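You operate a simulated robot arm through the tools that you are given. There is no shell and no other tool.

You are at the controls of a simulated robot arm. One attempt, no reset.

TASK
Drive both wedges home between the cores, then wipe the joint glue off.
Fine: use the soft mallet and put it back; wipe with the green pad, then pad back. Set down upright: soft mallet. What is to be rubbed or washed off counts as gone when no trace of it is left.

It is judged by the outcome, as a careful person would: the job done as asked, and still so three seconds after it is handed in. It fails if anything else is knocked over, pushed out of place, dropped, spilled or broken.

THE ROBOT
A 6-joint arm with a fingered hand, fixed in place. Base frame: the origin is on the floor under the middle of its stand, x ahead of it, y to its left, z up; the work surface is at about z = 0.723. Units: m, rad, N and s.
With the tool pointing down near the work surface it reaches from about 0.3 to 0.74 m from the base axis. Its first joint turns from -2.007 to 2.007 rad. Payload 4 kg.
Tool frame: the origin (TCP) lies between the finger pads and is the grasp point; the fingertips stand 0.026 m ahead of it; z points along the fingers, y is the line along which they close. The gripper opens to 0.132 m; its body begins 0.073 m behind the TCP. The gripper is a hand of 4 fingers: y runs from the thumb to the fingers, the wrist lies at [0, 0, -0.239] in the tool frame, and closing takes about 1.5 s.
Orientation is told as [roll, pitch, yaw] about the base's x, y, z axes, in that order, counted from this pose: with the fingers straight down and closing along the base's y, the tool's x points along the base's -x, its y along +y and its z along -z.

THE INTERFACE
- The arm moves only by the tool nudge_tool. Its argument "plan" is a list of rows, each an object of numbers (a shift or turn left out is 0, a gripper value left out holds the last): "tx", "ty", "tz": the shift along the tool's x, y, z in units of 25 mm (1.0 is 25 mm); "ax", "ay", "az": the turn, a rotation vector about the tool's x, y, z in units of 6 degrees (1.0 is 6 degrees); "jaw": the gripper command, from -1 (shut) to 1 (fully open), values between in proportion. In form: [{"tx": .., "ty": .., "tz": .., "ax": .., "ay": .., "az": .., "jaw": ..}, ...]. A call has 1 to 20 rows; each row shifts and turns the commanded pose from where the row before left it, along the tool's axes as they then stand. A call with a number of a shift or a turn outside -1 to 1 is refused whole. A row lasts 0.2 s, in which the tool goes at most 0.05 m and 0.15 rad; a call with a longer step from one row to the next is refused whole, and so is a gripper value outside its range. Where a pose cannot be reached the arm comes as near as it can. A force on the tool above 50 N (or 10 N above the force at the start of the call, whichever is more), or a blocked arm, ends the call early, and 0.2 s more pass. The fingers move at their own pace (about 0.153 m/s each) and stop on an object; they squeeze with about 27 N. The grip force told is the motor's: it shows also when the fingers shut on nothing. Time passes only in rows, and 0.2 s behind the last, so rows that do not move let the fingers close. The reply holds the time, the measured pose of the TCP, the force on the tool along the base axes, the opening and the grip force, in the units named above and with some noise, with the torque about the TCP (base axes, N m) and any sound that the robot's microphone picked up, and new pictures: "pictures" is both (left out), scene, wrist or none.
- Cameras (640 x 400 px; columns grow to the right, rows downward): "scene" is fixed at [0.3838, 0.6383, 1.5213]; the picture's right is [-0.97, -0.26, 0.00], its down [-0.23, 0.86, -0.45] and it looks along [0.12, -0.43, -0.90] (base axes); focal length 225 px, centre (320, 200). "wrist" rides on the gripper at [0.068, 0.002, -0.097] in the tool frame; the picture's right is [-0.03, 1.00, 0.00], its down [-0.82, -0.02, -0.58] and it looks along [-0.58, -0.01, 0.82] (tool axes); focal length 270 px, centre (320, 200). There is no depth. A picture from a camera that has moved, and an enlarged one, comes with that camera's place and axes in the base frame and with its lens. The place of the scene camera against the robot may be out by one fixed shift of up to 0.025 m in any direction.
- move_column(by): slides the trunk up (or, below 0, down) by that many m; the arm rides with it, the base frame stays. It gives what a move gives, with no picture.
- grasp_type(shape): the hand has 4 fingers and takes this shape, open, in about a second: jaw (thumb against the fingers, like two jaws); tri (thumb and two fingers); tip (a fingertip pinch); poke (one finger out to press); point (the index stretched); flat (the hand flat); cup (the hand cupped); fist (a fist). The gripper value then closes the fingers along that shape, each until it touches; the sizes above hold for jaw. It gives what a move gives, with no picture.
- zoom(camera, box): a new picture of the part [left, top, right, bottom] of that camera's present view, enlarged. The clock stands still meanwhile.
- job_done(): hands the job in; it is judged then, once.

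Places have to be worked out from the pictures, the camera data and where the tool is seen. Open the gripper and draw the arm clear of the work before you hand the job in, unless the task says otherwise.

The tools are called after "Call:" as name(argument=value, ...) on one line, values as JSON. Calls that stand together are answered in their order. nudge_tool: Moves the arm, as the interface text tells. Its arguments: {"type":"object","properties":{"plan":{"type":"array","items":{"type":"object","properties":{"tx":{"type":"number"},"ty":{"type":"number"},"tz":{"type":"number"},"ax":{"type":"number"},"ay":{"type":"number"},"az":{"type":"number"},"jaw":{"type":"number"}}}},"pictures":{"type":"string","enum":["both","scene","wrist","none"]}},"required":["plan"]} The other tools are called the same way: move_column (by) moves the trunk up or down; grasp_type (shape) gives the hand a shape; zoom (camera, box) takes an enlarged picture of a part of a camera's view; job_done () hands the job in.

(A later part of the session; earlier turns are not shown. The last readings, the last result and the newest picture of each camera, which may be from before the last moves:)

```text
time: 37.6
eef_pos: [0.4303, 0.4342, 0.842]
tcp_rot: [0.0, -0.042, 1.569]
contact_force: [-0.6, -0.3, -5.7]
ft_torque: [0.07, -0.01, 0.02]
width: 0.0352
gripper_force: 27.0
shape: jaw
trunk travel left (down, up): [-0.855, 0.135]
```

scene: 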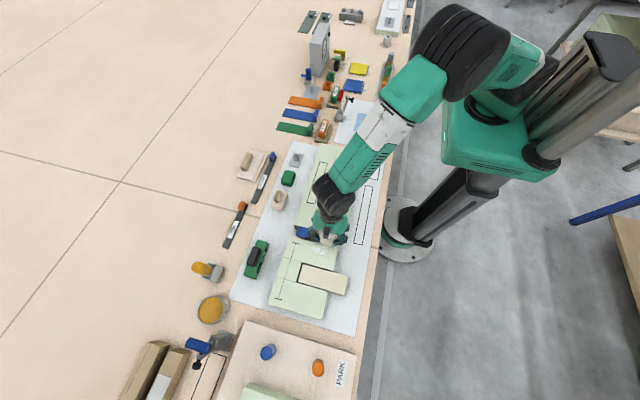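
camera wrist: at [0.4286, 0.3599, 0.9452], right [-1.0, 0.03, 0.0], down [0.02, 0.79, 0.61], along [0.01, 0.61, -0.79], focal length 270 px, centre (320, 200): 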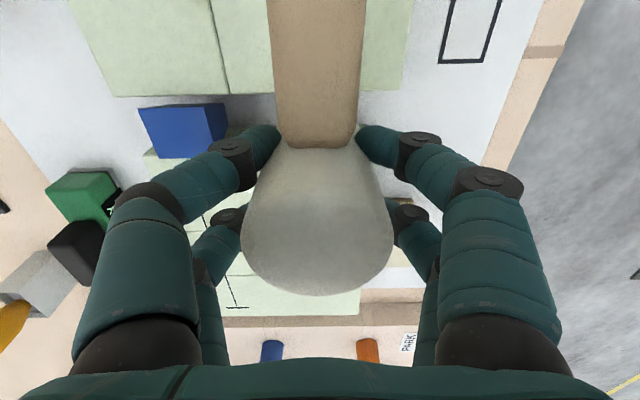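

No contact yet at TCP z 0.842. I keep feeling downward in 2 mm steps.

Call:
nudge_tool(plan=[{"tz": 0.08, "tx": 0.05}, {"tz": 0.08, "tx": 0.05}], pictures="none")

Call:
nudge_tool(plan=[{"tz": 0.08}, {"tz": 0.08}], pictures="none")

```text
time: 38.2
eef_pos: [0.4296, 0.4315, 0.8375]
tcp_rot: [0.001, -0.041, 1.57]
contact_force: [0.7, 0.8, -4.8]
ft_torque: [0.07, -0.03, 0.01]
width: 0.0353
gripper_force: 27.0
shape: jaw
trunk travel left (down, up): [-0.855, 0.135]
```

```text
time: 38.8
eef_pos: [0.4305, 0.4315, 0.8324]
tcp_rot: [0.001, -0.043, 1.572]
contact_force: [-0.4, -1.2, -3.5]
ft_torque: [0.04, -0.04, -0.02]
width: 0.0353
gripper_force: 27.1
shape: jaw
trunk travel left (down, up): [-0.855, 0.135]
```

Call:
nudge_tool(plan=[{"tz": 0.06}, {"tx": 0}], pictures="wrist")

```text
time: 39.4
eef_pos: [0.4301, 0.4335, 0.8308]
tcp_rot: [-0.001, -0.041, 1.57]
contact_force: [-0.3, -0.9, -4.2]
ft_torque: [0.07, -0.01, 0.05]
width: 0.0351
gripper_force: 27.1
shape: jaw
trunk travel left (down, up): [-0.855, 0.135]
camera wrist: at [0.428, 0.3604, 0.9239], right [-1.0, 0.03, 0.0], down [0.02, 0.79, 0.61], along [0.01, 0.61, -0.79], focal length 270 px, centre (320, 200)
```

wrist: 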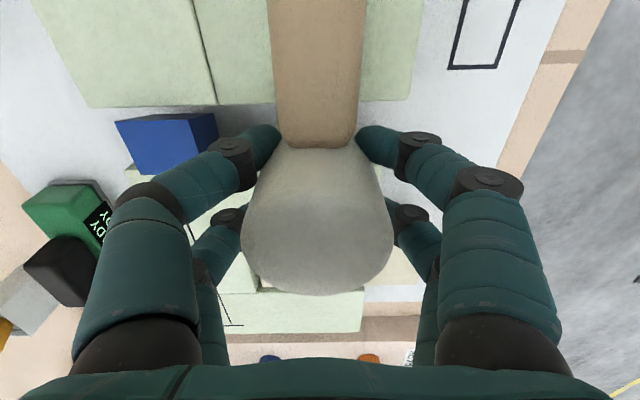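

Call:
nudge_tool(plan=[{"tz": 0.06}, {"tz": 0.06}, {"tx": 0}], pictures="none")

Call:
nudge_tool(plan=[{"tz": 0.06}, {"tz": 0.06}, {"tx": 0}], pictures="none")

```text
time: 40.2
eef_pos: [0.4307, 0.4316, 0.8281]
tcp_rot: [-0.001, -0.043, 1.57]
contact_force: [-1.2, 0.9, 5.6]
ft_torque: [0.01, 0.01, -0.03]
width: 0.035
gripper_force: 27.3
shape: jaw
trunk travel left (down, up): [-0.855, 0.135]
```

```text
time: 41.0
eef_pos: [0.4303, 0.433, 0.8256]
tcp_rot: [-0.004, -0.046, 1.571]
contact_force: [-0.2, 2.8, 22.2]
ft_torque: [-0.01, -0.01, 0.0]
width: 0.0355
gripper_force: 26.8
shape: jaw
trunk travel left (down, up): [-0.855, 0.135]
```

Contact began at TCP z≈0.829 and now reads about 27 N at 0.8256. I back off and shift over blue to see whether the tan wedge moved and how proud it is now.

Call:
nudge_tool(plan=[{"tz": -0.8}, {"tz": -0.8}, {"ty": -0.9}, {"ty": -0.9}, {"ty": -0.9}, {"ty": -0.85}, {"tx": 0}])

Call:
zoom(camera="wrist", box=[340, 40, 540, 220])

```text
time: 42.6
eef_pos: [0.5172, 0.4331, 0.8648]
tcp_rot: [0.001, -0.041, 1.57]
contact_force: [-0.3, 0.3, -5.1]
ft_torque: [0.11, -0.01, 0.0]
width: 0.0353
gripper_force: 27.6
shape: jaw
trunk travel left (down, up): [-0.855, 0.135]
camera wrist: at [0.5159, 0.3611, 0.958], right [-1.0, 0.03, 0.0], down [0.02, 0.79, 0.61], along [0.01, 0.61, -0.79], focal length 270 px, centre (320, 200)
```

scene: 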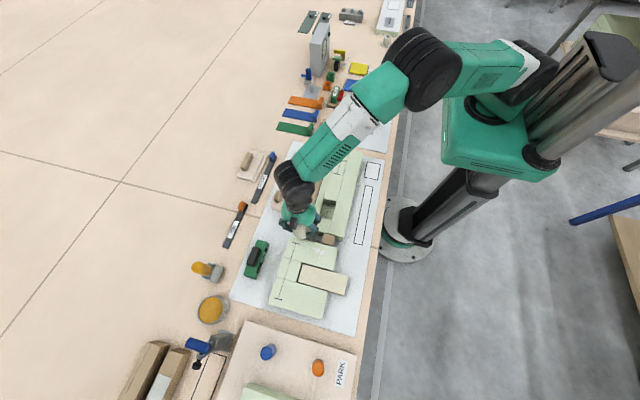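
wrist: 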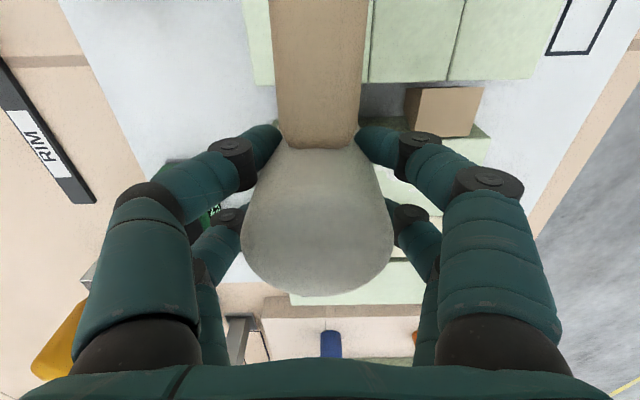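

```text
2.22 times, centred on (440, 130) of wrist
camera zoom: at [0.5159, 0.3611, 0.958], right [-1.0, 0.03, 0.0], down [0.02, 0.79, 0.61], along [0.01, 0.61, -0.79], focal length 601 px, centre (53, 356)
```

zoom: 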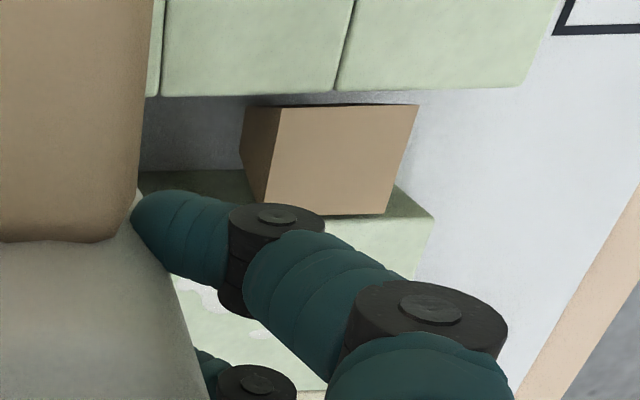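

The tan top may have dropped — by edge sizes it now computes to z≈0.774 versus 0.784 before. I move the arm clear so the scene camera can compare tan against the untouched blue.

Call:
nudge_tool(plan=[{"tz": -1}, {"tz": -1}, {"tz": -0.5, "tx": 0.8}, {"tx": 1}, {"tx": 1}, {"tx": 1}, {"tx": 1}, {"tx": 1}, {"tx": 0}])

Call:
zoom(camera="scene", box=[280, 210, 370, 270])

Call:
zoom(camera="wrist", box=[200, 130, 440, 330])

```text
time: 44.6
eef_pos: [0.519, 0.2829, 0.922]
tcp_rot: [0.0, -0.042, 1.57]
contact_force: [0.5, 0.2, -5.1]
ft_torque: [0.08, 0.01, 0.01]
width: 0.0353
gripper_force: 26.9
shape: jaw
trunk travel left (down, up): [-0.855, 0.135]
camera wrist: at [0.5163, 0.2095, 1.0162], right [-1.0, 0.03, 0.0], down [0.02, 0.79, 0.61], along [0.01, 0.61, -0.79], focal length 270 px, centre (320, 200)
```

scene: 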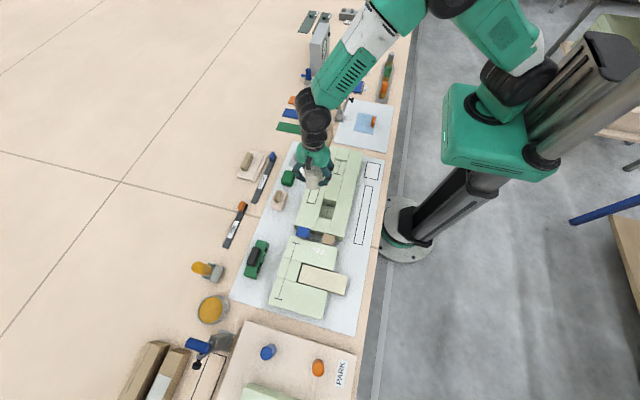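
wrist: 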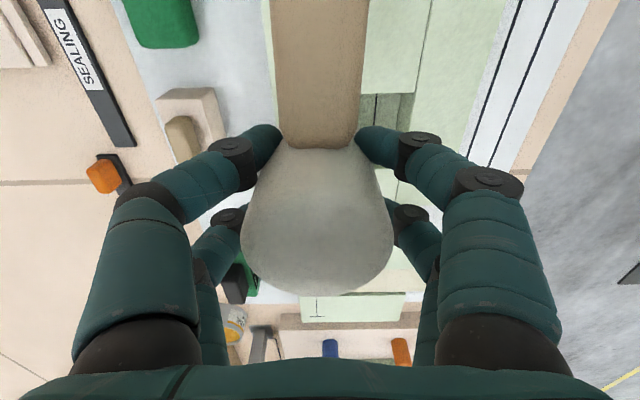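

```text
6.67 times, centred on (325, 240) of scene
camera zoom: at [0.3838, 0.6383, 1.5213], right [-0.97, -0.26, 0.0], down [-0.23, 0.86, -0.45], along [0.12, -0.43, -0.9], focal length 1499 px, centre (287, -67)
```

zoom: 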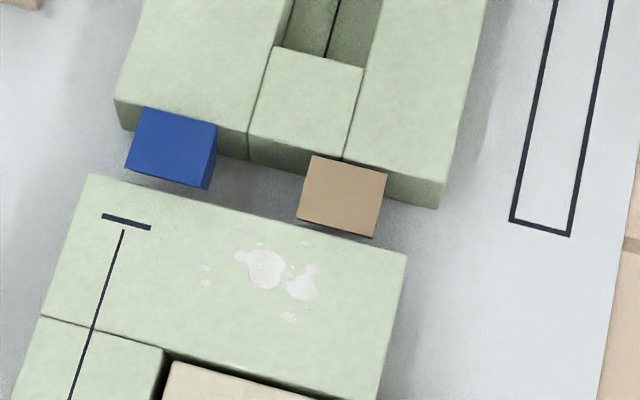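

```text
2.00 times, centred on (320, 230) of wrist
camera zoom: at [0.5163, 0.2095, 1.0162], right [-1.0, 0.03, 0.0], down [0.02, 0.79, 0.61], along [0.01, 0.61, -0.79], focal length 541 px, centre (320, 140)
```

zoom: 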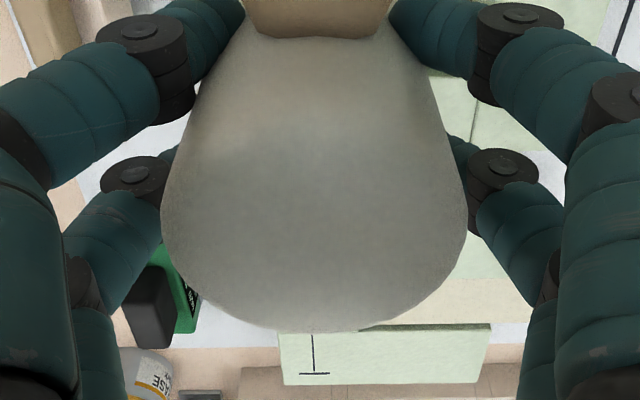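

In the scene zoom the tan top has shifted down about 5–6 px, which is roughly 10 mm, while blue hasn't changed. So the tan wedge went down to about flush. I now go over the blue wedge at (0.520, 0.432) to drive it the same way.

Call:
nudge_tool(plan=[{"tx": -0.855}, {"tx": -0.855}, {"tx": -0.855}, {"tx": -0.855}, {"tx": -0.855}, {"tx": -0.855}, {"tx": -0.855, "ty": -0.05}, {"tz": 0.9}, {"tz": 0.9}, {"tz": 0.9}, {"tx": 0}], pictures="wrist")

```text
time: 47.0
eef_pos: [0.5214, 0.4374, 0.8571]
tcp_rot: [0.001, -0.041, 1.569]
contact_force: [0.2, 0.2, -4.0]
ft_torque: [0.05, 0.0, 0.02]
width: 0.0355
gripper_force: 27.0
shape: jaw
trunk travel left (down, up): [-0.855, 0.135]
camera wrist: at [0.519, 0.3648, 0.9513], right [-1.0, 0.03, 0.0], down [0.02, 0.79, 0.61], along [0.01, 0.61, -0.79], focal length 270 px, centre (320, 200)
```

wrist: 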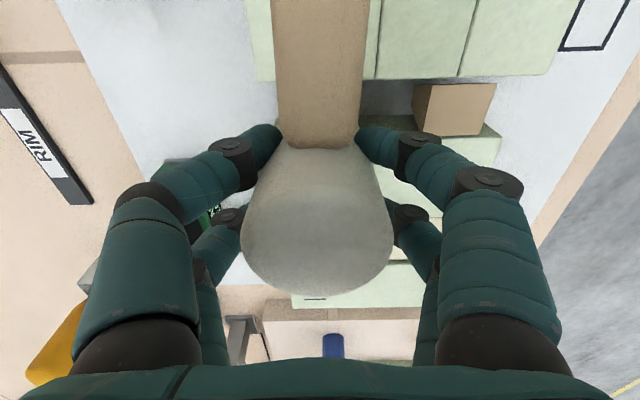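

I'm 6 mm too far in y, so I correct that and feel down onto blue in small steps, watching the force.

Call:
nudge_tool(plan=[{"tx": 0.24, "tz": 0.2}, {"tz": 0.2}, {"tz": 0.1}, {"tz": 0.1}, {"tx": 0}], pictures="none")

Call:
nudge_tool(plan=[{"tz": 0.1}, {"tx": 0}], pictures="none")

Call:
nudge_tool(plan=[{"tz": 0.1}, {"tx": 0}], pictures="none")

Call:
nudge_tool(plan=[{"tz": 0.1}, {"tx": 0}], pictures="none")

```text
time: 48.2
eef_pos: [0.5205, 0.4323, 0.8437]
tcp_rot: [0.0, -0.041, 1.572]
contact_force: [0.6, 0.5, -5.0]
ft_torque: [0.08, 0.03, -0.02]
width: 0.0352
gripper_force: 26.9
shape: jaw
trunk travel left (down, up): [-0.855, 0.135]
```

```text
time: 48.8
eef_pos: [0.5215, 0.4316, 0.8418]
tcp_rot: [-0.001, -0.041, 1.571]
contact_force: [0.3, 0.2, -4.6]
ft_torque: [0.04, 0.02, -0.03]
width: 0.0349
gripper_force: 27.1
shape: jaw
trunk travel left (down, up): [-0.855, 0.135]
```

```text
time: 49.4
eef_pos: [0.5212, 0.4317, 0.8404]
tcp_rot: [0.0, -0.041, 1.572]
contact_force: [0.6, -0.4, -5.1]
ft_torque: [0.06, 0.0, -0.03]
width: 0.0351
gripper_force: 27.6
shape: jaw
trunk travel left (down, up): [-0.855, 0.135]
```

```text
time: 50.0
eef_pos: [0.5215, 0.4322, 0.8374]
tcp_rot: [0.0, -0.041, 1.57]
contact_force: [0.7, -0.2, -5.0]
ft_torque: [0.06, -0.01, 0.0]
width: 0.0352
gripper_force: 27.4
shape: jaw
trunk travel left (down, up): [-0.855, 0.135]
```

Call:
nudge_tool(plan=[{"tz": 0.1}, {"tx": 0}], pictures="none")

Call:
nudge_tool(plan=[{"tz": 0.1}, {"tx": 0}], pictures="none")

Call:
nudge_tool(plan=[{"tz": 0.1}, {"tx": 0}], pictures="none")

Call:
nudge_tool(plan=[{"tz": 0.1}, {"tx": 0}], pictures="none")

```text
time: 50.6
eef_pos: [0.5213, 0.4325, 0.8344]
tcp_rot: [0.0, -0.042, 1.573]
contact_force: [1.0, -0.9, -4.6]
ft_torque: [0.05, -0.01, -0.01]
width: 0.035
gripper_force: 27.2
shape: jaw
trunk travel left (down, up): [-0.855, 0.135]
```

```text
time: 51.2
eef_pos: [0.5213, 0.4315, 0.8308]
tcp_rot: [-0.001, -0.04, 1.571]
contact_force: [0.8, 0.5, -4.8]
ft_torque: [0.07, -0.02, -0.01]
width: 0.0353
gripper_force: 26.5
shape: jaw
trunk travel left (down, up): [-0.855, 0.135]
```

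```text
time: 51.8
eef_pos: [0.5199, 0.4304, 0.8295]
tcp_rot: [0.0, -0.043, 1.572]
contact_force: [0.3, -0.5, -5.5]
ft_torque: [0.11, 0.01, 0.05]
width: 0.0351
gripper_force: 26.8
shape: jaw
trunk travel left (down, up): [-0.855, 0.135]
```

```text
time: 52.4
eef_pos: [0.52, 0.4317, 0.8282]
tcp_rot: [-0.002, -0.042, 1.572]
contact_force: [0.6, -0.7, 0.6]
ft_torque: [-0.05, -0.01, 0.0]
width: 0.0352
gripper_force: 26.2
shape: jaw
trunk travel left (down, up): [-0.855, 0.135]
```

Call:
nudge_tool(plan=[{"tz": 0.1}, {"tx": 0}], pictures="none")

Call:
nudge_tool(plan=[{"tz": 0.1}, {"tx": 0}], pictures="scene")

Call:
zoom(camera="scene", box=[280, 210, 370, 270])

```text
time: 53.0
eef_pos: [0.5203, 0.4317, 0.828]
tcp_rot: [-0.004, -0.045, 1.571]
contact_force: [-0.2, 0.4, 12.7]
ft_torque: [-0.09, -0.03, 0.01]
width: 0.0354
gripper_force: 26.7
shape: jaw
trunk travel left (down, up): [-0.855, 0.135]
```

```text
time: 53.6
eef_pos: [0.5207, 0.4312, 0.8265]
tcp_rot: [-0.005, -0.046, 1.571]
contact_force: [-0.2, 0.5, 26.1]
ft_torque: [-0.06, -0.05, 0.02]
width: 0.0354
gripper_force: 27.2
shape: jaw
trunk travel left (down, up): [-0.855, 0.135]
```

scene: 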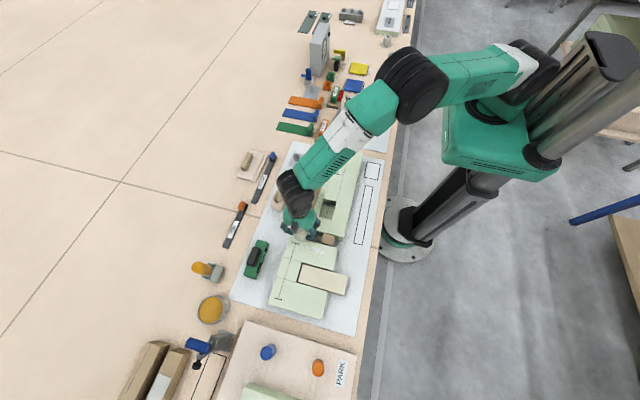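

```text
6.67 times, centred on (325, 240) of scene
camera zoom: at [0.3838, 0.6383, 1.5213], right [-0.97, -0.26, 0.0], down [-0.23, 0.86, -0.45], along [0.12, -0.43, -0.9], focal length 1499 px, centre (287, -67)
```

zoom: 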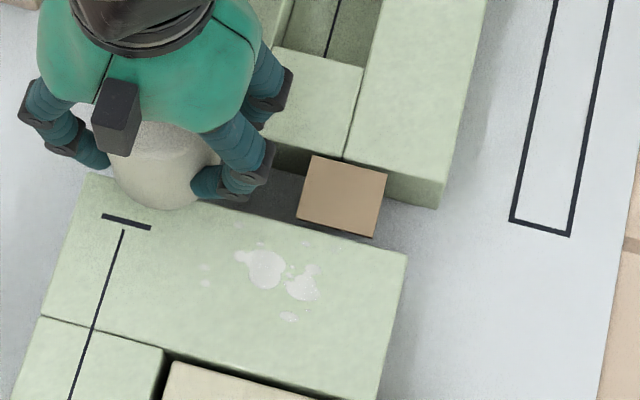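

Force rises to about 31 N at z 0.8265, like with tan. I lift and swing aside to see whether blue moved.

Call:
nudge_tool(plan=[{"tz": -1}, {"tz": -1}, {"tz": -0.5, "tx": 0.8}, {"tx": 1}, {"tx": 1}, {"tx": 1}, {"tx": 1}, {"tx": 1}, {"tx": 0}])

Call:
zoom(camera="scene", box=[280, 210, 370, 270])

```text
time: 55.6
eef_pos: [0.522, 0.2843, 0.8793]
tcp_rot: [0.0, -0.043, 1.571]
contact_force: [0.1, 1.1, -5.0]
ft_torque: [0.05, 0.02, 0.02]
width: 0.0352
gripper_force: 27.3
shape: jaw
trunk travel left (down, up): [-0.855, 0.135]
camera wrist: at [0.5207, 0.2123, 0.9732], right [-1.0, 0.03, 0.0], down [0.02, 0.79, 0.61], along [0.01, 0.61, -0.79], focal length 270 px, centre (320, 200)
```

scene: 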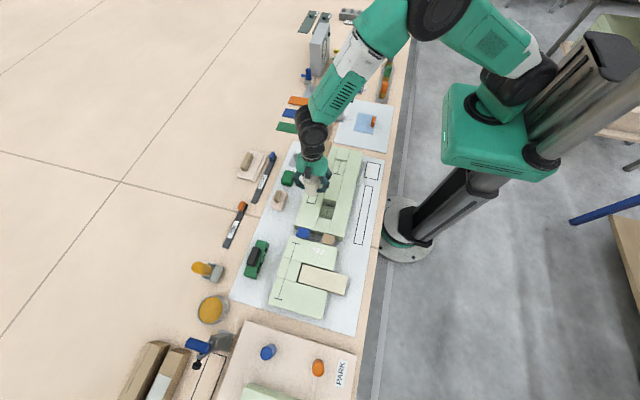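
wrist: 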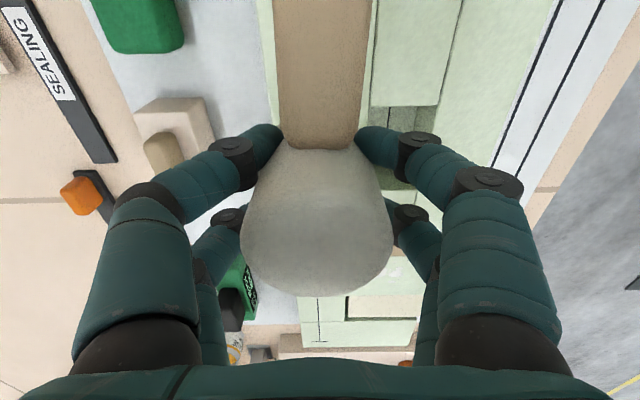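

```text
6.67 times, centred on (325, 240) of scene
camera zoom: at [0.3838, 0.6383, 1.5213], right [-0.97, -0.26, 0.0], down [-0.23, 0.86, -0.45], along [0.12, -0.43, -0.9], focal length 1499 px, centre (287, -67)
```

zoom: 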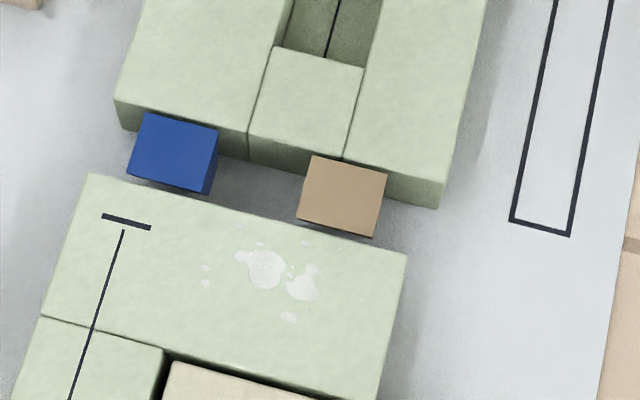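

Blue has also shifted down about 6 px (≈10 mm), so it moved with the push too. To be sure both are seated, I'll give each a real blow, beginning with blue: move over it at z≈0.885.

Call:
nudge_tool(plan=[{"tx": -0.829}, {"tx": -0.829}, {"tx": -0.829}, {"tx": -0.829}, {"tx": -0.829}, {"tx": -0.829}, {"tx": -0.829}, {"tx": 0}], pictures="none")

```text
time: 57.4
eef_pos: [0.522, 0.4283, 0.8842]
tcp_rot: [0.001, -0.041, 1.571]
contact_force: [-0.3, 0.0, -5.3]
ft_torque: [0.1, 0.02, 0.02]
width: 0.0356
gripper_force: 26.8
shape: jaw
trunk travel left (down, up): [-0.855, 0.135]
```

Call:
nudge_tool(plan=[{"tz": 0.45, "tx": -0.1}, {"tz": 1}, {"tz": 1}, {"tz": -1}, {"tz": -1}, {"tx": 0}], pictures="scene")

```text
time: 58.8
eef_pos: [0.5217, 0.4317, 0.8729]
tcp_rot: [0.0, -0.042, 1.569]
contact_force: [-0.2, 0.2, -4.6]
ft_torque: [0.08, 0.01, -0.03]
width: 0.035
gripper_force: 28.0
shape: jaw
trunk travel left (down, up): [-0.855, 0.135]
```

scene: 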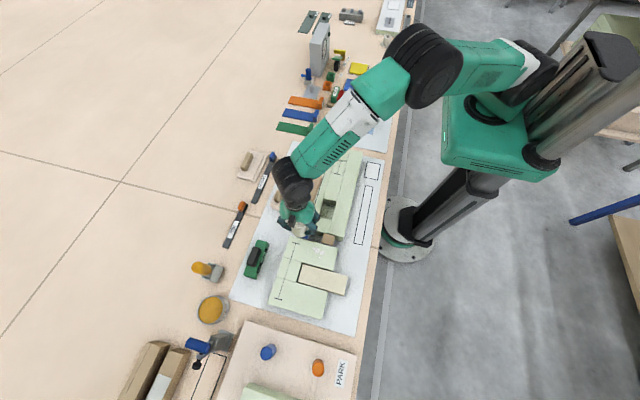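

The blow passed without tripping the force limit, and no sound was noted. I strike blue twice more, a little harder.

Call:
nudge_tool(plan=[{"tz": 1}, {"tz": 1}, {"tz": 0.15}, {"tz": -1}, {"tz": -1}, {"tz": 0.85}, {"tz": 1}, {"tz": 0.15}, {"tz": -1}, {"tz": -1}, {"tx": 0}], pictures="none")

```text
time: 61.2
eef_pos: [0.5212, 0.4316, 0.8715]
tcp_rot: [0.001, -0.042, 1.572]
contact_force: [-0.4, -1.4, -4.0]
ft_torque: [0.1, -0.02, 0.02]
width: 0.0352
gripper_force: 27.4
shape: jaw
trunk travel left (down, up): [-0.855, 0.135]
```

Now the same over tan at (0.431, 0.431): shift by −0.09 m in x, then strike twice.

Call:
nudge_tool(plan=[{"ty": 0.9}, {"ty": 0.9}, {"ty": 0.9}, {"ty": 0.9}, {"tx": 0}], pictures="none")

Call:
nudge_tool(plan=[{"tz": 0.9}, {"tz": 1}, {"tz": 0.15}, {"tz": -1}, {"tz": -1}, {"tz": 0.9}, {"tz": 1}, {"tz": 0.15}, {"tz": -1}, {"tz": -1}, {"tx": 0}], pictures="none")

```text
time: 62.4
eef_pos: [0.431, 0.4295, 0.8713]
tcp_rot: [0.0, -0.041, 1.572]
contact_force: [-0.1, 0.1, -5.1]
ft_torque: [0.08, 0.02, 0.02]
width: 0.0352
gripper_force: 27.2
shape: jaw
trunk travel left (down, up): [-0.855, 0.135]
```

```text
time: 64.8
eef_pos: [0.4286, 0.4315, 0.8679]
tcp_rot: [0.0, -0.041, 1.571]
contact_force: [0.2, -0.5, -4.7]
ft_torque: [0.07, -0.02, 0.04]
width: 0.0354
gripper_force: 27.1
shape: jaw
trunk travel left (down, up): [-0.855, 0.135]
```

Now I raise and swing aside in −y to compare both wedges in the scene picture with the earlier zoom.

Call:
nudge_tool(plan=[{"tz": -1}, {"tz": -1}, {"tx": 1}, {"tx": 1}, {"tx": 1}, {"tx": 1}, {"tx": 1}, {"tx": 1}, {"tx": 1}, {"tx": 0}])

Call:
zoom(camera="scene", box=[280, 210, 370, 270])

Call:
zoom(camera="scene", box=[290, 220, 345, 256])

```text
time: 67.0
eef_pos: [0.4294, 0.2556, 0.9096]
tcp_rot: [0.001, -0.041, 1.572]
contact_force: [-0.2, -0.5, -4.9]
ft_torque: [0.07, 0.01, -0.02]
width: 0.0353
gripper_force: 26.8
shape: jaw
trunk travel left (down, up): [-0.855, 0.135]
camera wrist: at [0.4278, 0.1828, 1.0031], right [-1.0, 0.03, 0.0], down [0.02, 0.79, 0.61], along [0.01, 0.61, -0.79], focal length 270 px, centre (320, 200)
```

scene: 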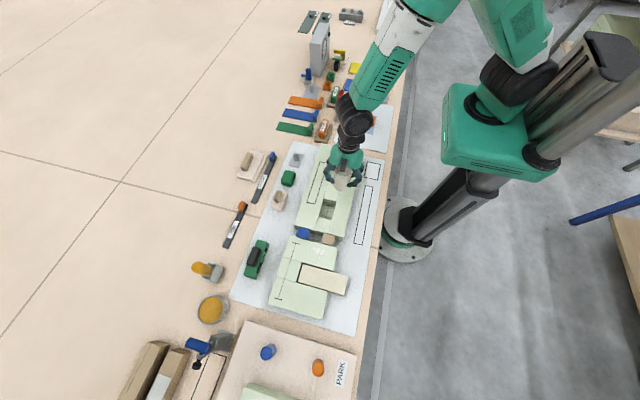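
wrist: 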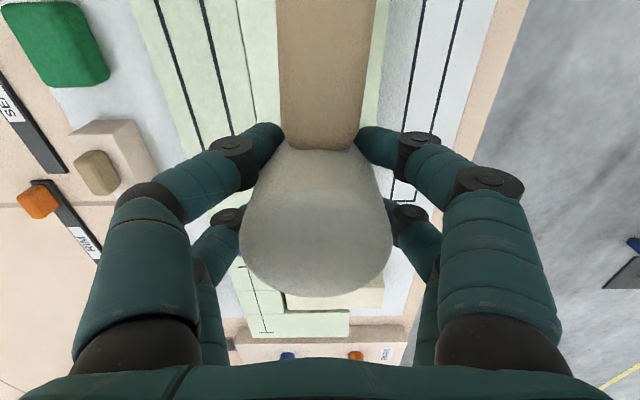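

```text
6.67 times, centred on (325, 240) of scene
camera zoom: at [0.3838, 0.6383, 1.5213], right [-0.97, -0.26, 0.0], down [-0.23, 0.86, -0.45], along [0.12, -0.43, -0.9], focal length 1499 px, centre (287, -67)
```

zoom: 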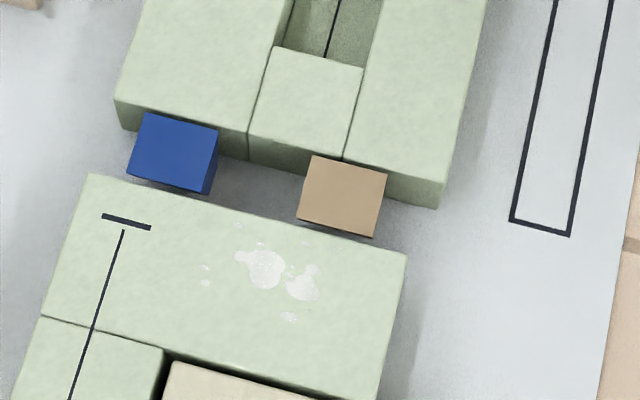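

```text
11.11 times, centred on (318, 238) of scene
camera zoom: at [0.3838, 0.6383, 1.5213], right [-0.97, -0.26, 0.0], down [-0.23, 0.86, -0.45], along [0.12, -0.43, -0.9], focal length 2498 px, centre (348, -222)
```

zoom: 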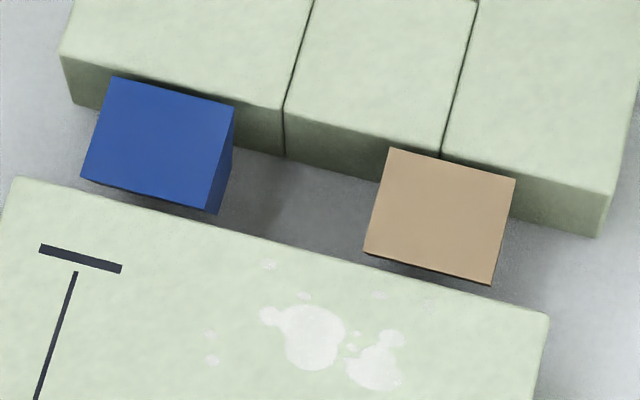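

Nothing changed with the blows, so both wedges sit where the push left them. Before deciding, I zoom in tightly on each wedge's edges against the core tops.

Call:
zoom(camera="scene", box=[292, 222, 316, 242])

Call:
zoom(camera="scene", box=[316, 228, 340, 248])

```text
16.00 times, centred on (304, 232) of scene
camera zoom: at [0.3838, 0.6383, 1.5213], right [-0.97, -0.26, 0.0], down [-0.23, 0.86, -0.45], along [0.12, -0.43, -0.9], focal length 3598 px, centre (576, -312)
```

zoom: 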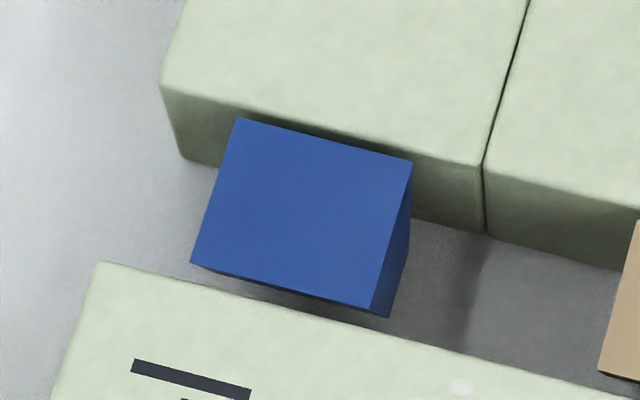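

```text
16.00 times, centred on (328, 238) of scene
camera zoom: at [0.3838, 0.6383, 1.5213], right [-0.97, -0.26, 0.0], down [-0.23, 0.86, -0.45], along [0.12, -0.43, -0.9], focal length 3598 px, centre (192, -408)
```

zoom: 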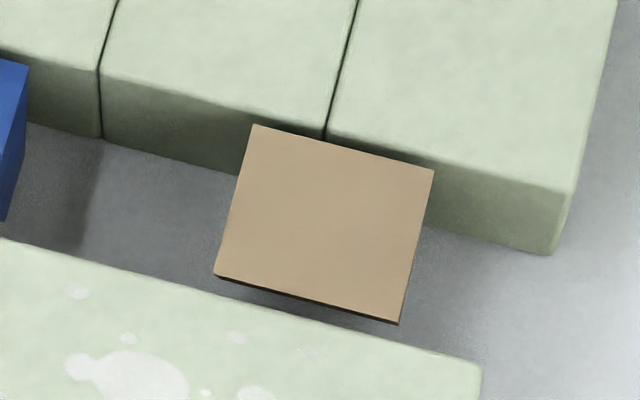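

The wedges look about flush, within 1–3 mm. To know the core-top height relative to the mallet face exactly, I'll gently touch the mallet down on core 1's solid top right here, away from the wedges.

Call:
nudge_tool(plan=[{"tz": 0.9}, {"tz": 0.9}, {"tz": 0.9}, {"tz": 0.1}, {"tx": 0}], pictures="none")

Call:
nudge_tool(plan=[{"tz": 0.12}, {"tz": 0.12}, {"tx": 0}], pictures="none")

Call:
nudge_tool(plan=[{"tz": 0.08}, {"tx": 0}], pictures="none")

```text
time: 68.2
eef_pos: [0.4303, 0.2573, 0.8388]
tcp_rot: [0.002, -0.041, 1.571]
contact_force: [0.5, 1.1, -5.8]
ft_torque: [0.05, -0.01, 0.02]
width: 0.0352
gripper_force: 26.8
shape: jaw
trunk travel left (down, up): [-0.855, 0.135]
```

```text
time: 69.0
eef_pos: [0.4307, 0.2596, 0.834]
tcp_rot: [0.001, -0.041, 1.571]
contact_force: [0.0, -0.5, -4.7]
ft_torque: [0.06, 0.01, -0.02]
width: 0.0356
gripper_force: 27.3
shape: jaw
trunk travel left (down, up): [-0.855, 0.135]
```

```text
time: 69.6
eef_pos: [0.4317, 0.2576, 0.8301]
tcp_rot: [0.0, -0.042, 1.57]
contact_force: [0.5, -0.9, -4.9]
ft_torque: [0.04, -0.03, -0.02]
width: 0.0354
gripper_force: 26.6
shape: jaw
trunk travel left (down, up): [-0.855, 0.135]
```

Call:
nudge_tool(plan=[{"tz": 0.06}, {"tx": 0}], pictures="none")

Call:
nudge_tool(plan=[{"tz": 0.06}, {"tx": 0}], pictures="none")

Call:
nudge_tool(plan=[{"tz": 0.06}, {"tx": 0}], pictures="none")

```text
time: 70.2
eef_pos: [0.431, 0.2589, 0.8309]
tcp_rot: [0.0, -0.041, 1.571]
contact_force: [-0.4, -0.7, -4.8]
ft_torque: [0.08, 0.02, 0.0]
width: 0.0352
gripper_force: 27.0
shape: jaw
trunk travel left (down, up): [-0.855, 0.135]
```

```text
time: 70.8
eef_pos: [0.4308, 0.2582, 0.8282]
tcp_rot: [-0.001, -0.043, 1.572]
contact_force: [-0.4, 0.3, -5.2]
ft_torque: [0.08, 0.0, 0.01]
width: 0.0351
gripper_force: 27.0
shape: jaw
trunk travel left (down, up): [-0.855, 0.135]
```

```text
time: 71.4
eef_pos: [0.4308, 0.2595, 0.8279]
tcp_rot: [0.0, -0.042, 1.572]
contact_force: [-0.3, -0.5, -4.0]
ft_torque: [0.08, -0.02, 0.01]
width: 0.035
gripper_force: 26.7
shape: jaw
trunk travel left (down, up): [-0.855, 0.135]
```

Call:
nudge_tool(plan=[{"tz": 0.06}, {"tx": 0}], pictures="none")

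Call:
nudge_tool(plan=[{"tz": 0.06}, {"tx": 0}], pictures="none")

Call:
nudge_tool(plan=[{"tz": 0.06}, {"tx": 0}], pictures="none")

```text
time: 72.0
eef_pos: [0.4309, 0.259, 0.8266]
tcp_rot: [-0.001, -0.044, 1.57]
contact_force: [-1.8, 3.4, 7.3]
ft_torque: [-0.05, -0.01, -0.04]
width: 0.0352
gripper_force: 27.6
shape: jaw
trunk travel left (down, up): [-0.855, 0.135]
```

```text
time: 72.6
eef_pos: [0.4305, 0.2592, 0.8267]
tcp_rot: [-0.005, -0.043, 1.57]
contact_force: [1.9, 4.7, 14.4]
ft_torque: [-0.06, -0.11, 0.02]
width: 0.0355
gripper_force: 27.1
shape: jaw
trunk travel left (down, up): [-0.855, 0.135]
```

```text
time: 73.2
eef_pos: [0.4311, 0.2595, 0.8255]
tcp_rot: [-0.005, -0.044, 1.572]
contact_force: [2.1, 5.0, 29.6]
ft_torque: [0.04, -0.13, 0.01]
width: 0.0353
gripper_force: 26.8
shape: jaw
trunk travel left (down, up): [-0.855, 0.135]
```

Core-top contact comes at TCP z≈0.827, essentially the same as where the mallet stopped over both wedges. So the mallet face was resting on the core tops and both wedges are flush (home). Now I carry the mallet back: lift, then travel to above its original spot.

Call:
nudge_tool(plan=[{"tz": -1}, {"tz": -1}, {"tz": -1}, {"tx": -0.97, "ty": 0.291, "tz": 0.04}, {"tx": -0.97, "ty": 0.291, "tz": 0.04}, {"tx": -0.97, "ty": 0.291, "tz": 0.04}, {"tx": -0.97, "ty": 0.291, "tz": 0.04}, {"tx": -0.97, "ty": 0.291, "tz": 0.04}, {"tx": -0.97, "ty": 0.291, "tz": 0.04}, {"tx": -0.97, "ty": 0.291, "tz": 0.04}, {"tx": -0.97, "ty": 0.291, "tz": 0.04}, {"tx": -0.97, "ty": 0.291, "tz": 0.04}, {"tx": -0.97, "ty": 0.291, "tz": 0.04}, {"tx": -0.97, "ty": 0.291, "tz": 0.04}, {"tx": -0.97, "ty": 0.291, "tz": 0.04}, {"tx": -0.97, "ty": 0.291, "tz": 0.04}, {"tx": -0.9, "ty": 0.291, "tz": 0.04}, {"tx": 0}])

```text
time: 77.0
eef_pos: [0.3261, 0.594, 0.8983]
tcp_rot: [0.0, -0.041, 1.571]
contact_force: [0.6, 0.8, -5.4]
ft_torque: [0.06, 0.02, 0.0]
width: 0.0349
gripper_force: 26.7
shape: jaw
trunk travel left (down, up): [-0.855, 0.135]
camera wrist: at [0.3259, 0.5212, 0.9921], right [-1.0, 0.03, 0.0], down [0.02, 0.79, 0.61], along [0.01, 0.61, -0.79], focal length 270 px, centre (320, 200)
```

scene: 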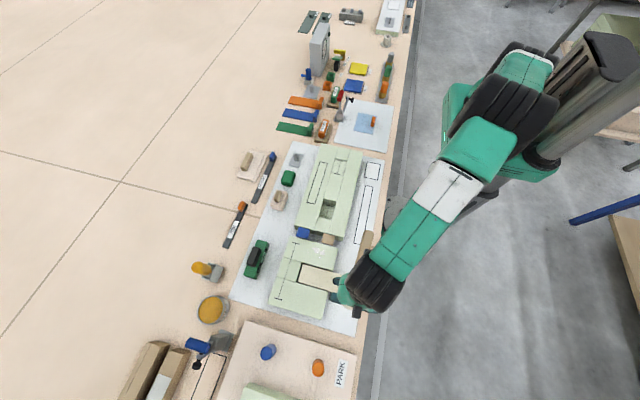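
wrist: 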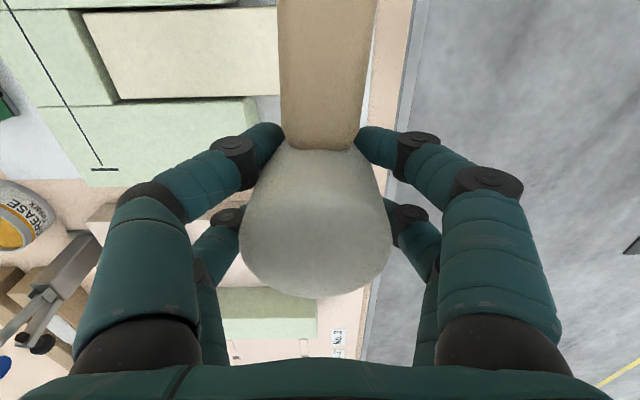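

I have a bit more to go: to (0.3148, 0.6475, 0.8575).

Call:
nudge_tool(plan=[{"tx": -0.69, "ty": 0.15, "tz": 0.577}, {"tx": -0.69, "ty": 0.15, "tz": 0.577}, {"tx": -0.69, "ty": 0.15, "tz": 0.577}, {"tx": 0}], pictures="none")

Call:
nudge_tool(plan=[{"tx": 0}], pictures="none")

```text
time: 78.0
eef_pos: [0.3173, 0.6459, 0.8571]
tcp_rot: [-0.001, -0.04, 1.572]
contact_force: [-0.5, 0.6, -4.5]
ft_torque: [0.09, 0.04, 0.0]
width: 0.0348
gripper_force: 27.3
shape: jaw
trunk travel left (down, up): [-0.855, 0.135]
```

```text
time: 78.4
eef_pos: [0.3174, 0.6466, 0.8577]
tcp_rot: [0.0, -0.043, 1.572]
contact_force: [0.5, 0.5, -4.4]
ft_torque: [0.06, 0.02, 0.01]
width: 0.0349
gripper_force: 26.4
shape: jaw
trunk travel left (down, up): [-0.855, 0.135]
```

Call:
nudge_tool(plan=[{"ty": 0.1, "tx": -0.03}, {"tx": 0}], pictures="none")

Call:
move_column(by=-0.075)

Call:
nudge_tool(plan=[{"tx": 0}])

```text
time: 79.0
eef_pos: [0.3145, 0.6483, 0.8568]
tcp_rot: [-0.001, -0.041, 1.572]
contact_force: [-0.2, 0.1, -4.7]
ft_torque: [0.08, 0.0, -0.03]
width: 0.035
gripper_force: 27.0
shape: jaw
trunk travel left (down, up): [-0.855, 0.135]
```

```text
time: 80.1
eef_pos: [0.3145, 0.6474, 0.7825]
tcp_rot: [-0.001, -0.043, 1.569]
contact_force: [-0.4, -0.2, -4.6]
ft_torque: [0.09, -0.03, 0.01]
width: 0.0347
gripper_force: 27.1
shape: jaw
trunk travel left (down, up): [-0.78, 0.21]
```

```text
time: 80.5
eef_pos: [0.3144, 0.6477, 0.7815]
tcp_rot: [-0.001, -0.042, 1.57]
contact_force: [0.9, 0.6, -5.1]
ft_torque: [0.07, 0.03, -0.01]
width: 0.0346
gripper_force: 27.1
shape: jaw
trunk travel left (down, up): [-0.78, 0.21]
camera wrist: at [0.3125, 0.5753, 0.8755], right [-1.0, 0.03, 0.0], down [0.02, 0.79, 0.61], along [0.01, 0.61, -0.79], focal length 270 px, centre (320, 200)
```

scene: 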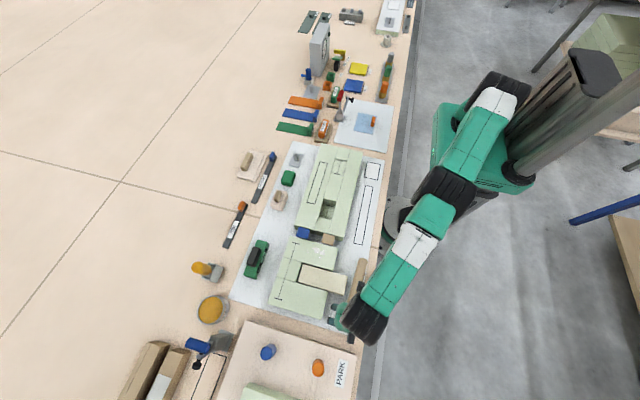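
wrist: 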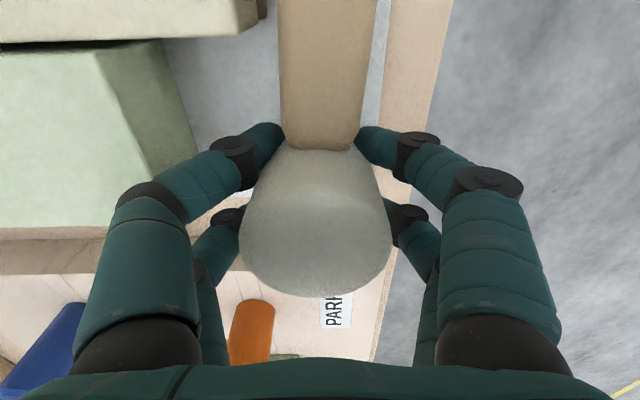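

The mallet hangs 4 mm above the paper at the original spot. The handle has twisted about 4° in the grip (its tail leans toward −x), so I turn the hand to bring it back parallel to where it lay.

Call:
nudge_tool(plan=[{"az": -0.65}, {"tx": 0}], pictures="wrist")

```text
time: 81.1
eef_pos: [0.3144, 0.6481, 0.7823]
tcp_rot: [-0.003, -0.042, 1.638]
contact_force: [-0.8, -0.3, -5.1]
ft_torque: [0.06, 0.02, 0.01]
width: 0.0344
gripper_force: 27.0
shape: jaw
trunk travel left (down, up): [-0.78, 0.21]
camera wrist: at [0.3179, 0.5754, 0.8758], right [-1.0, -0.04, 0.0], down [-0.04, 0.79, 0.61], along [-0.02, 0.61, -0.79], focal length 270 px, centre (320, 200)
```

wrist: 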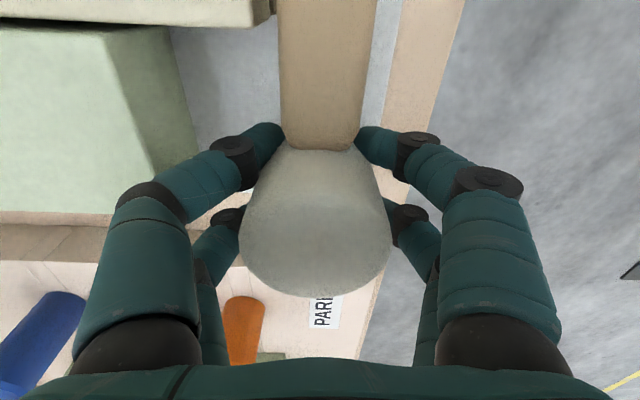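

The handle is now parallel to y again, at x≈0.3165. I correct by −1.5 mm in x and lower the last few millimetres until it touches.

Call:
nudge_tool(plan=[{"ty": 0.07}, {"tz": 0.08}, {"tz": 0.04}, {"tx": 0}], pictures="none")

Call:
nudge_tool(plan=[{"tz": 0.04}, {"tx": 0}], pictures="none")

```text
time: 82.1
eef_pos: [0.3132, 0.6475, 0.7798]
tcp_rot: [-0.003, -0.042, 1.639]
contact_force: [-0.4, -0.1, -5.0]
ft_torque: [0.07, 0.03, 0.01]
width: 0.0348
gripper_force: 27.0
shape: jaw
trunk travel left (down, up): [-0.78, 0.21]
```

```text
time: 82.7
eef_pos: [0.3122, 0.6486, 0.7786]
tcp_rot: [-0.003, -0.042, 1.639]
contact_force: [0.9, -0.1, -5.6]
ft_torque: [0.05, 0.02, -0.01]
width: 0.0345
gripper_force: 27.0
shape: jaw
trunk travel left (down, up): [-0.78, 0.21]
```

Call:
nudge_tool(plan=[{"tz": 0.04}, {"tx": 0}], pictures="none")

Call:
nudge_tool(plan=[{"tz": 0.04}, {"tx": 0}], pictures="wrist")

```text
time: 83.3
eef_pos: [0.313, 0.6478, 0.7764]
tcp_rot: [-0.003, -0.041, 1.639]
contact_force: [1.5, -0.3, -4.6]
ft_torque: [0.05, 0.04, 0.01]
width: 0.0346
gripper_force: 26.7
shape: jaw
trunk travel left (down, up): [-0.78, 0.21]
```

```text
time: 83.9
eef_pos: [0.313, 0.6473, 0.7764]
tcp_rot: [-0.004, -0.043, 1.639]
contact_force: [-0.5, 1.0, -3.4]
ft_torque: [0.08, -0.02, -0.02]
width: 0.0348
gripper_force: 27.0
shape: jaw
trunk travel left (down, up): [-0.78, 0.21]
camera wrist: at [0.3159, 0.5753, 0.8704], right [-1.0, -0.04, 0.0], down [-0.04, 0.79, 0.61], along [-0.02, 0.61, -0.79], focal length 270 px, centre (320, 200)
```

wrist: 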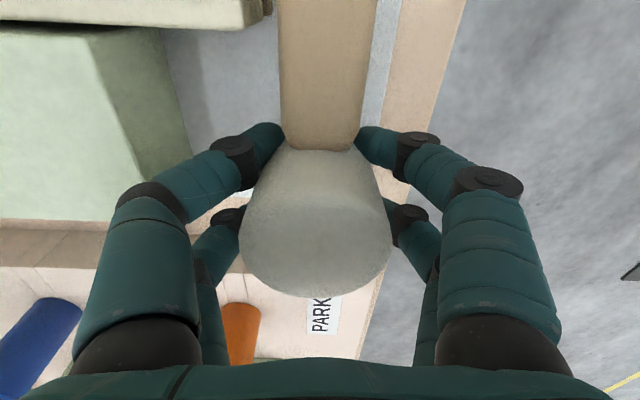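

Weight is starting to transfer to the table (−3.4 N). One more small step, then I check the force.

Call:
nudge_tool(plan=[{"tz": 0.04}, {"tx": 0}], pictures="none")

```text
time: 84.5
eef_pos: [0.3124, 0.6489, 0.7771]
tcp_rot: [-0.003, -0.044, 1.64]
contact_force: [-0.4, 1.9, 2.2]
ft_torque: [-0.01, -0.05, 0.05]
width: 0.035
gripper_force: 27.2
shape: jaw
trunk travel left (down, up): [-0.78, 0.21]
```

The mallet is standing on the table. I open the hand to the same 0.084 m as before.

Call:
nudge_tool(plan=[{"jaw": -0.2}, {"jaw": 0.27}, {"jaw": 0.27}, {"jaw": 0.27}, {"jaw": 0.27}])

```text
time: 85.7
eef_pos: [0.3126, 0.6473, 0.7754]
tcp_rot: [-0.003, -0.041, 1.639]
contact_force: [0.3, 0.0, 0.6]
ft_torque: [0.0, -0.02, 0.01]
width: 0.0835
gripper_force: 0.0
shape: jaw
trunk travel left (down, up): [-0.78, 0.21]
camera wrist: at [0.3156, 0.5747, 0.8691], right [-1.0, -0.04, 0.0], down [-0.04, 0.79, 0.61], along [-0.02, 0.61, -0.79], focal length 270 px, centre (320, 200)
```

scene: 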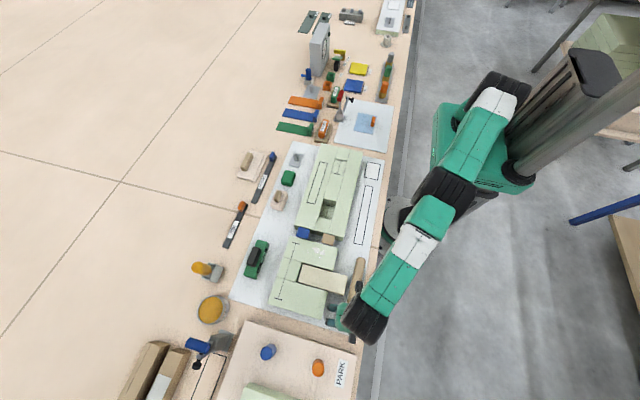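
wrist: 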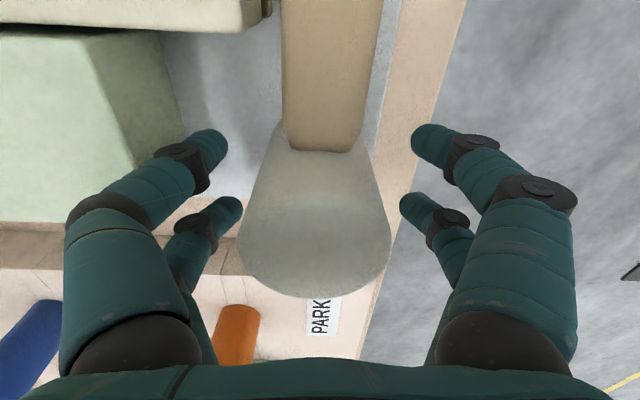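

The mallet stands free and upright. I raise the hand straight up with the trunk.

Call:
move_column(by=0.1)

Call:
nudge_tool(plan=[{"tz": -1}, {"tz": -1}, {"tx": 0.8, "ty": -0.5}, {"tx": 0.8, "ty": -0.5}, {"tx": 0}])

```text
time: 87.1
eef_pos: [0.3138, 0.6465, 0.8758]
tcp_rot: [-0.002, -0.042, 1.639]
contact_force: [-0.4, -0.2, -0.4]
ft_torque: [0.01, -0.02, -0.01]
width: 0.0835
gripper_force: 0.2
shape: jaw
trunk travel left (down, up): [-0.88, 0.11]
```

```text
time: 88.3
eef_pos: [0.3414, 0.6072, 0.9242]
tcp_rot: [-0.003, -0.041, 1.637]
contact_force: [0.1, -0.2, 0.0]
ft_torque: [0.0, -0.02, 0.03]
width: 0.0835
gripper_force: 0.1
shape: jaw
trunk travel left (down, up): [-0.88, 0.11]
camera wrist: at [0.344, 0.5351, 1.018], right [-1.0, -0.04, 0.0], down [-0.04, 0.79, 0.61], along [-0.02, 0.61, -0.79], focal length 270 px, centre (320, 200)
```

scene: 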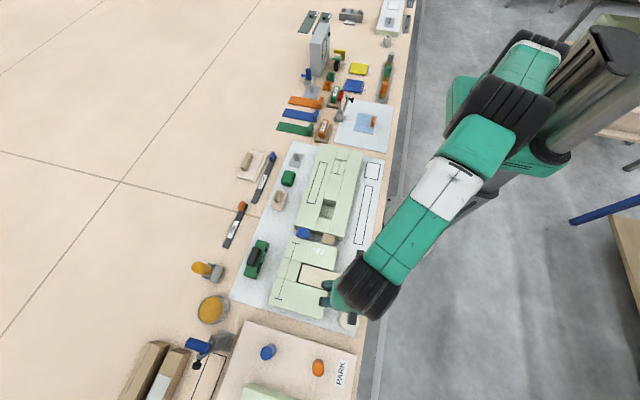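
wrist: 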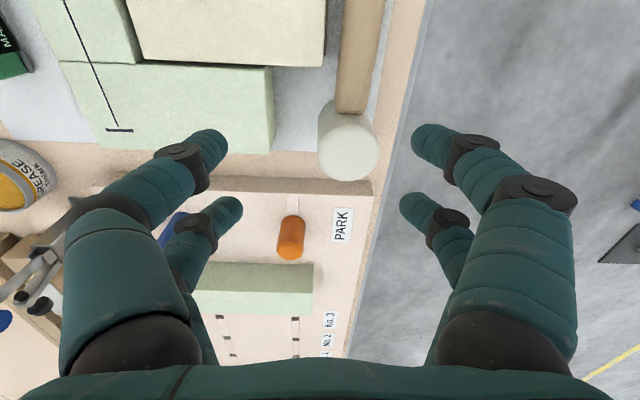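

The mallet is standing in its place. I untilt, turn back to yaw 0, and set up the same level view along the gap as before to check both wedge tops.

Call:
nudge_tool(plan=[{"ay": 0.4}, {"az": 0.978}, {"az": 0.978}, {"az": 0.978}, {"az": 0.978}, {"az": 0.978}, {"az": 0.978}, {"az": 0.978}, {"az": 0.978}, {"az": 0.978}, {"az": 0.978}, {"az": 0.978}, {"az": 0.978}, {"az": 0.978}, {"az": 0.978}, {"az": 0.978}, {"az": 0.978}, {"tx": 0}], pictures="none")

Call:
nudge_tool(plan=[{"ty": -1, "tz": -0.1}, {"ty": -1}, {"ty": -1}, {"ty": -1}, {"ty": -1}, {"ty": -1}, {"ty": -1}, {"ay": -1}, {"ay": -1}, {"ay": -1}, {"ay": -1}, {"ay": -1}, {"ay": -1}, {"ay": -0.67}, {"tx": 0}], pictures="none")

```text
time: 92.1
eef_pos: [0.3409, 0.6057, 0.9235]
tcp_rot: [0.0, -0.003, -0.003]
contact_force: [-0.4, 0.0, -0.1]
ft_torque: [-0.01, -0.01, 0.0]
width: 0.0836
gripper_force: 0.0
shape: jaw
trunk travel left (down, up): [-0.88, 0.11]
```

```text
time: 95.3
eef_pos: [0.3416, 0.4316, 0.9269]
tcp_rot: [0.001, -0.702, -0.002]
contact_force: [-0.5, -0.7, 0.2]
ft_torque: [0.0, 0.01, 0.0]
width: 0.0833
gripper_force: 0.1
shape: jaw
trunk travel left (down, up): [-0.88, 0.11]
```

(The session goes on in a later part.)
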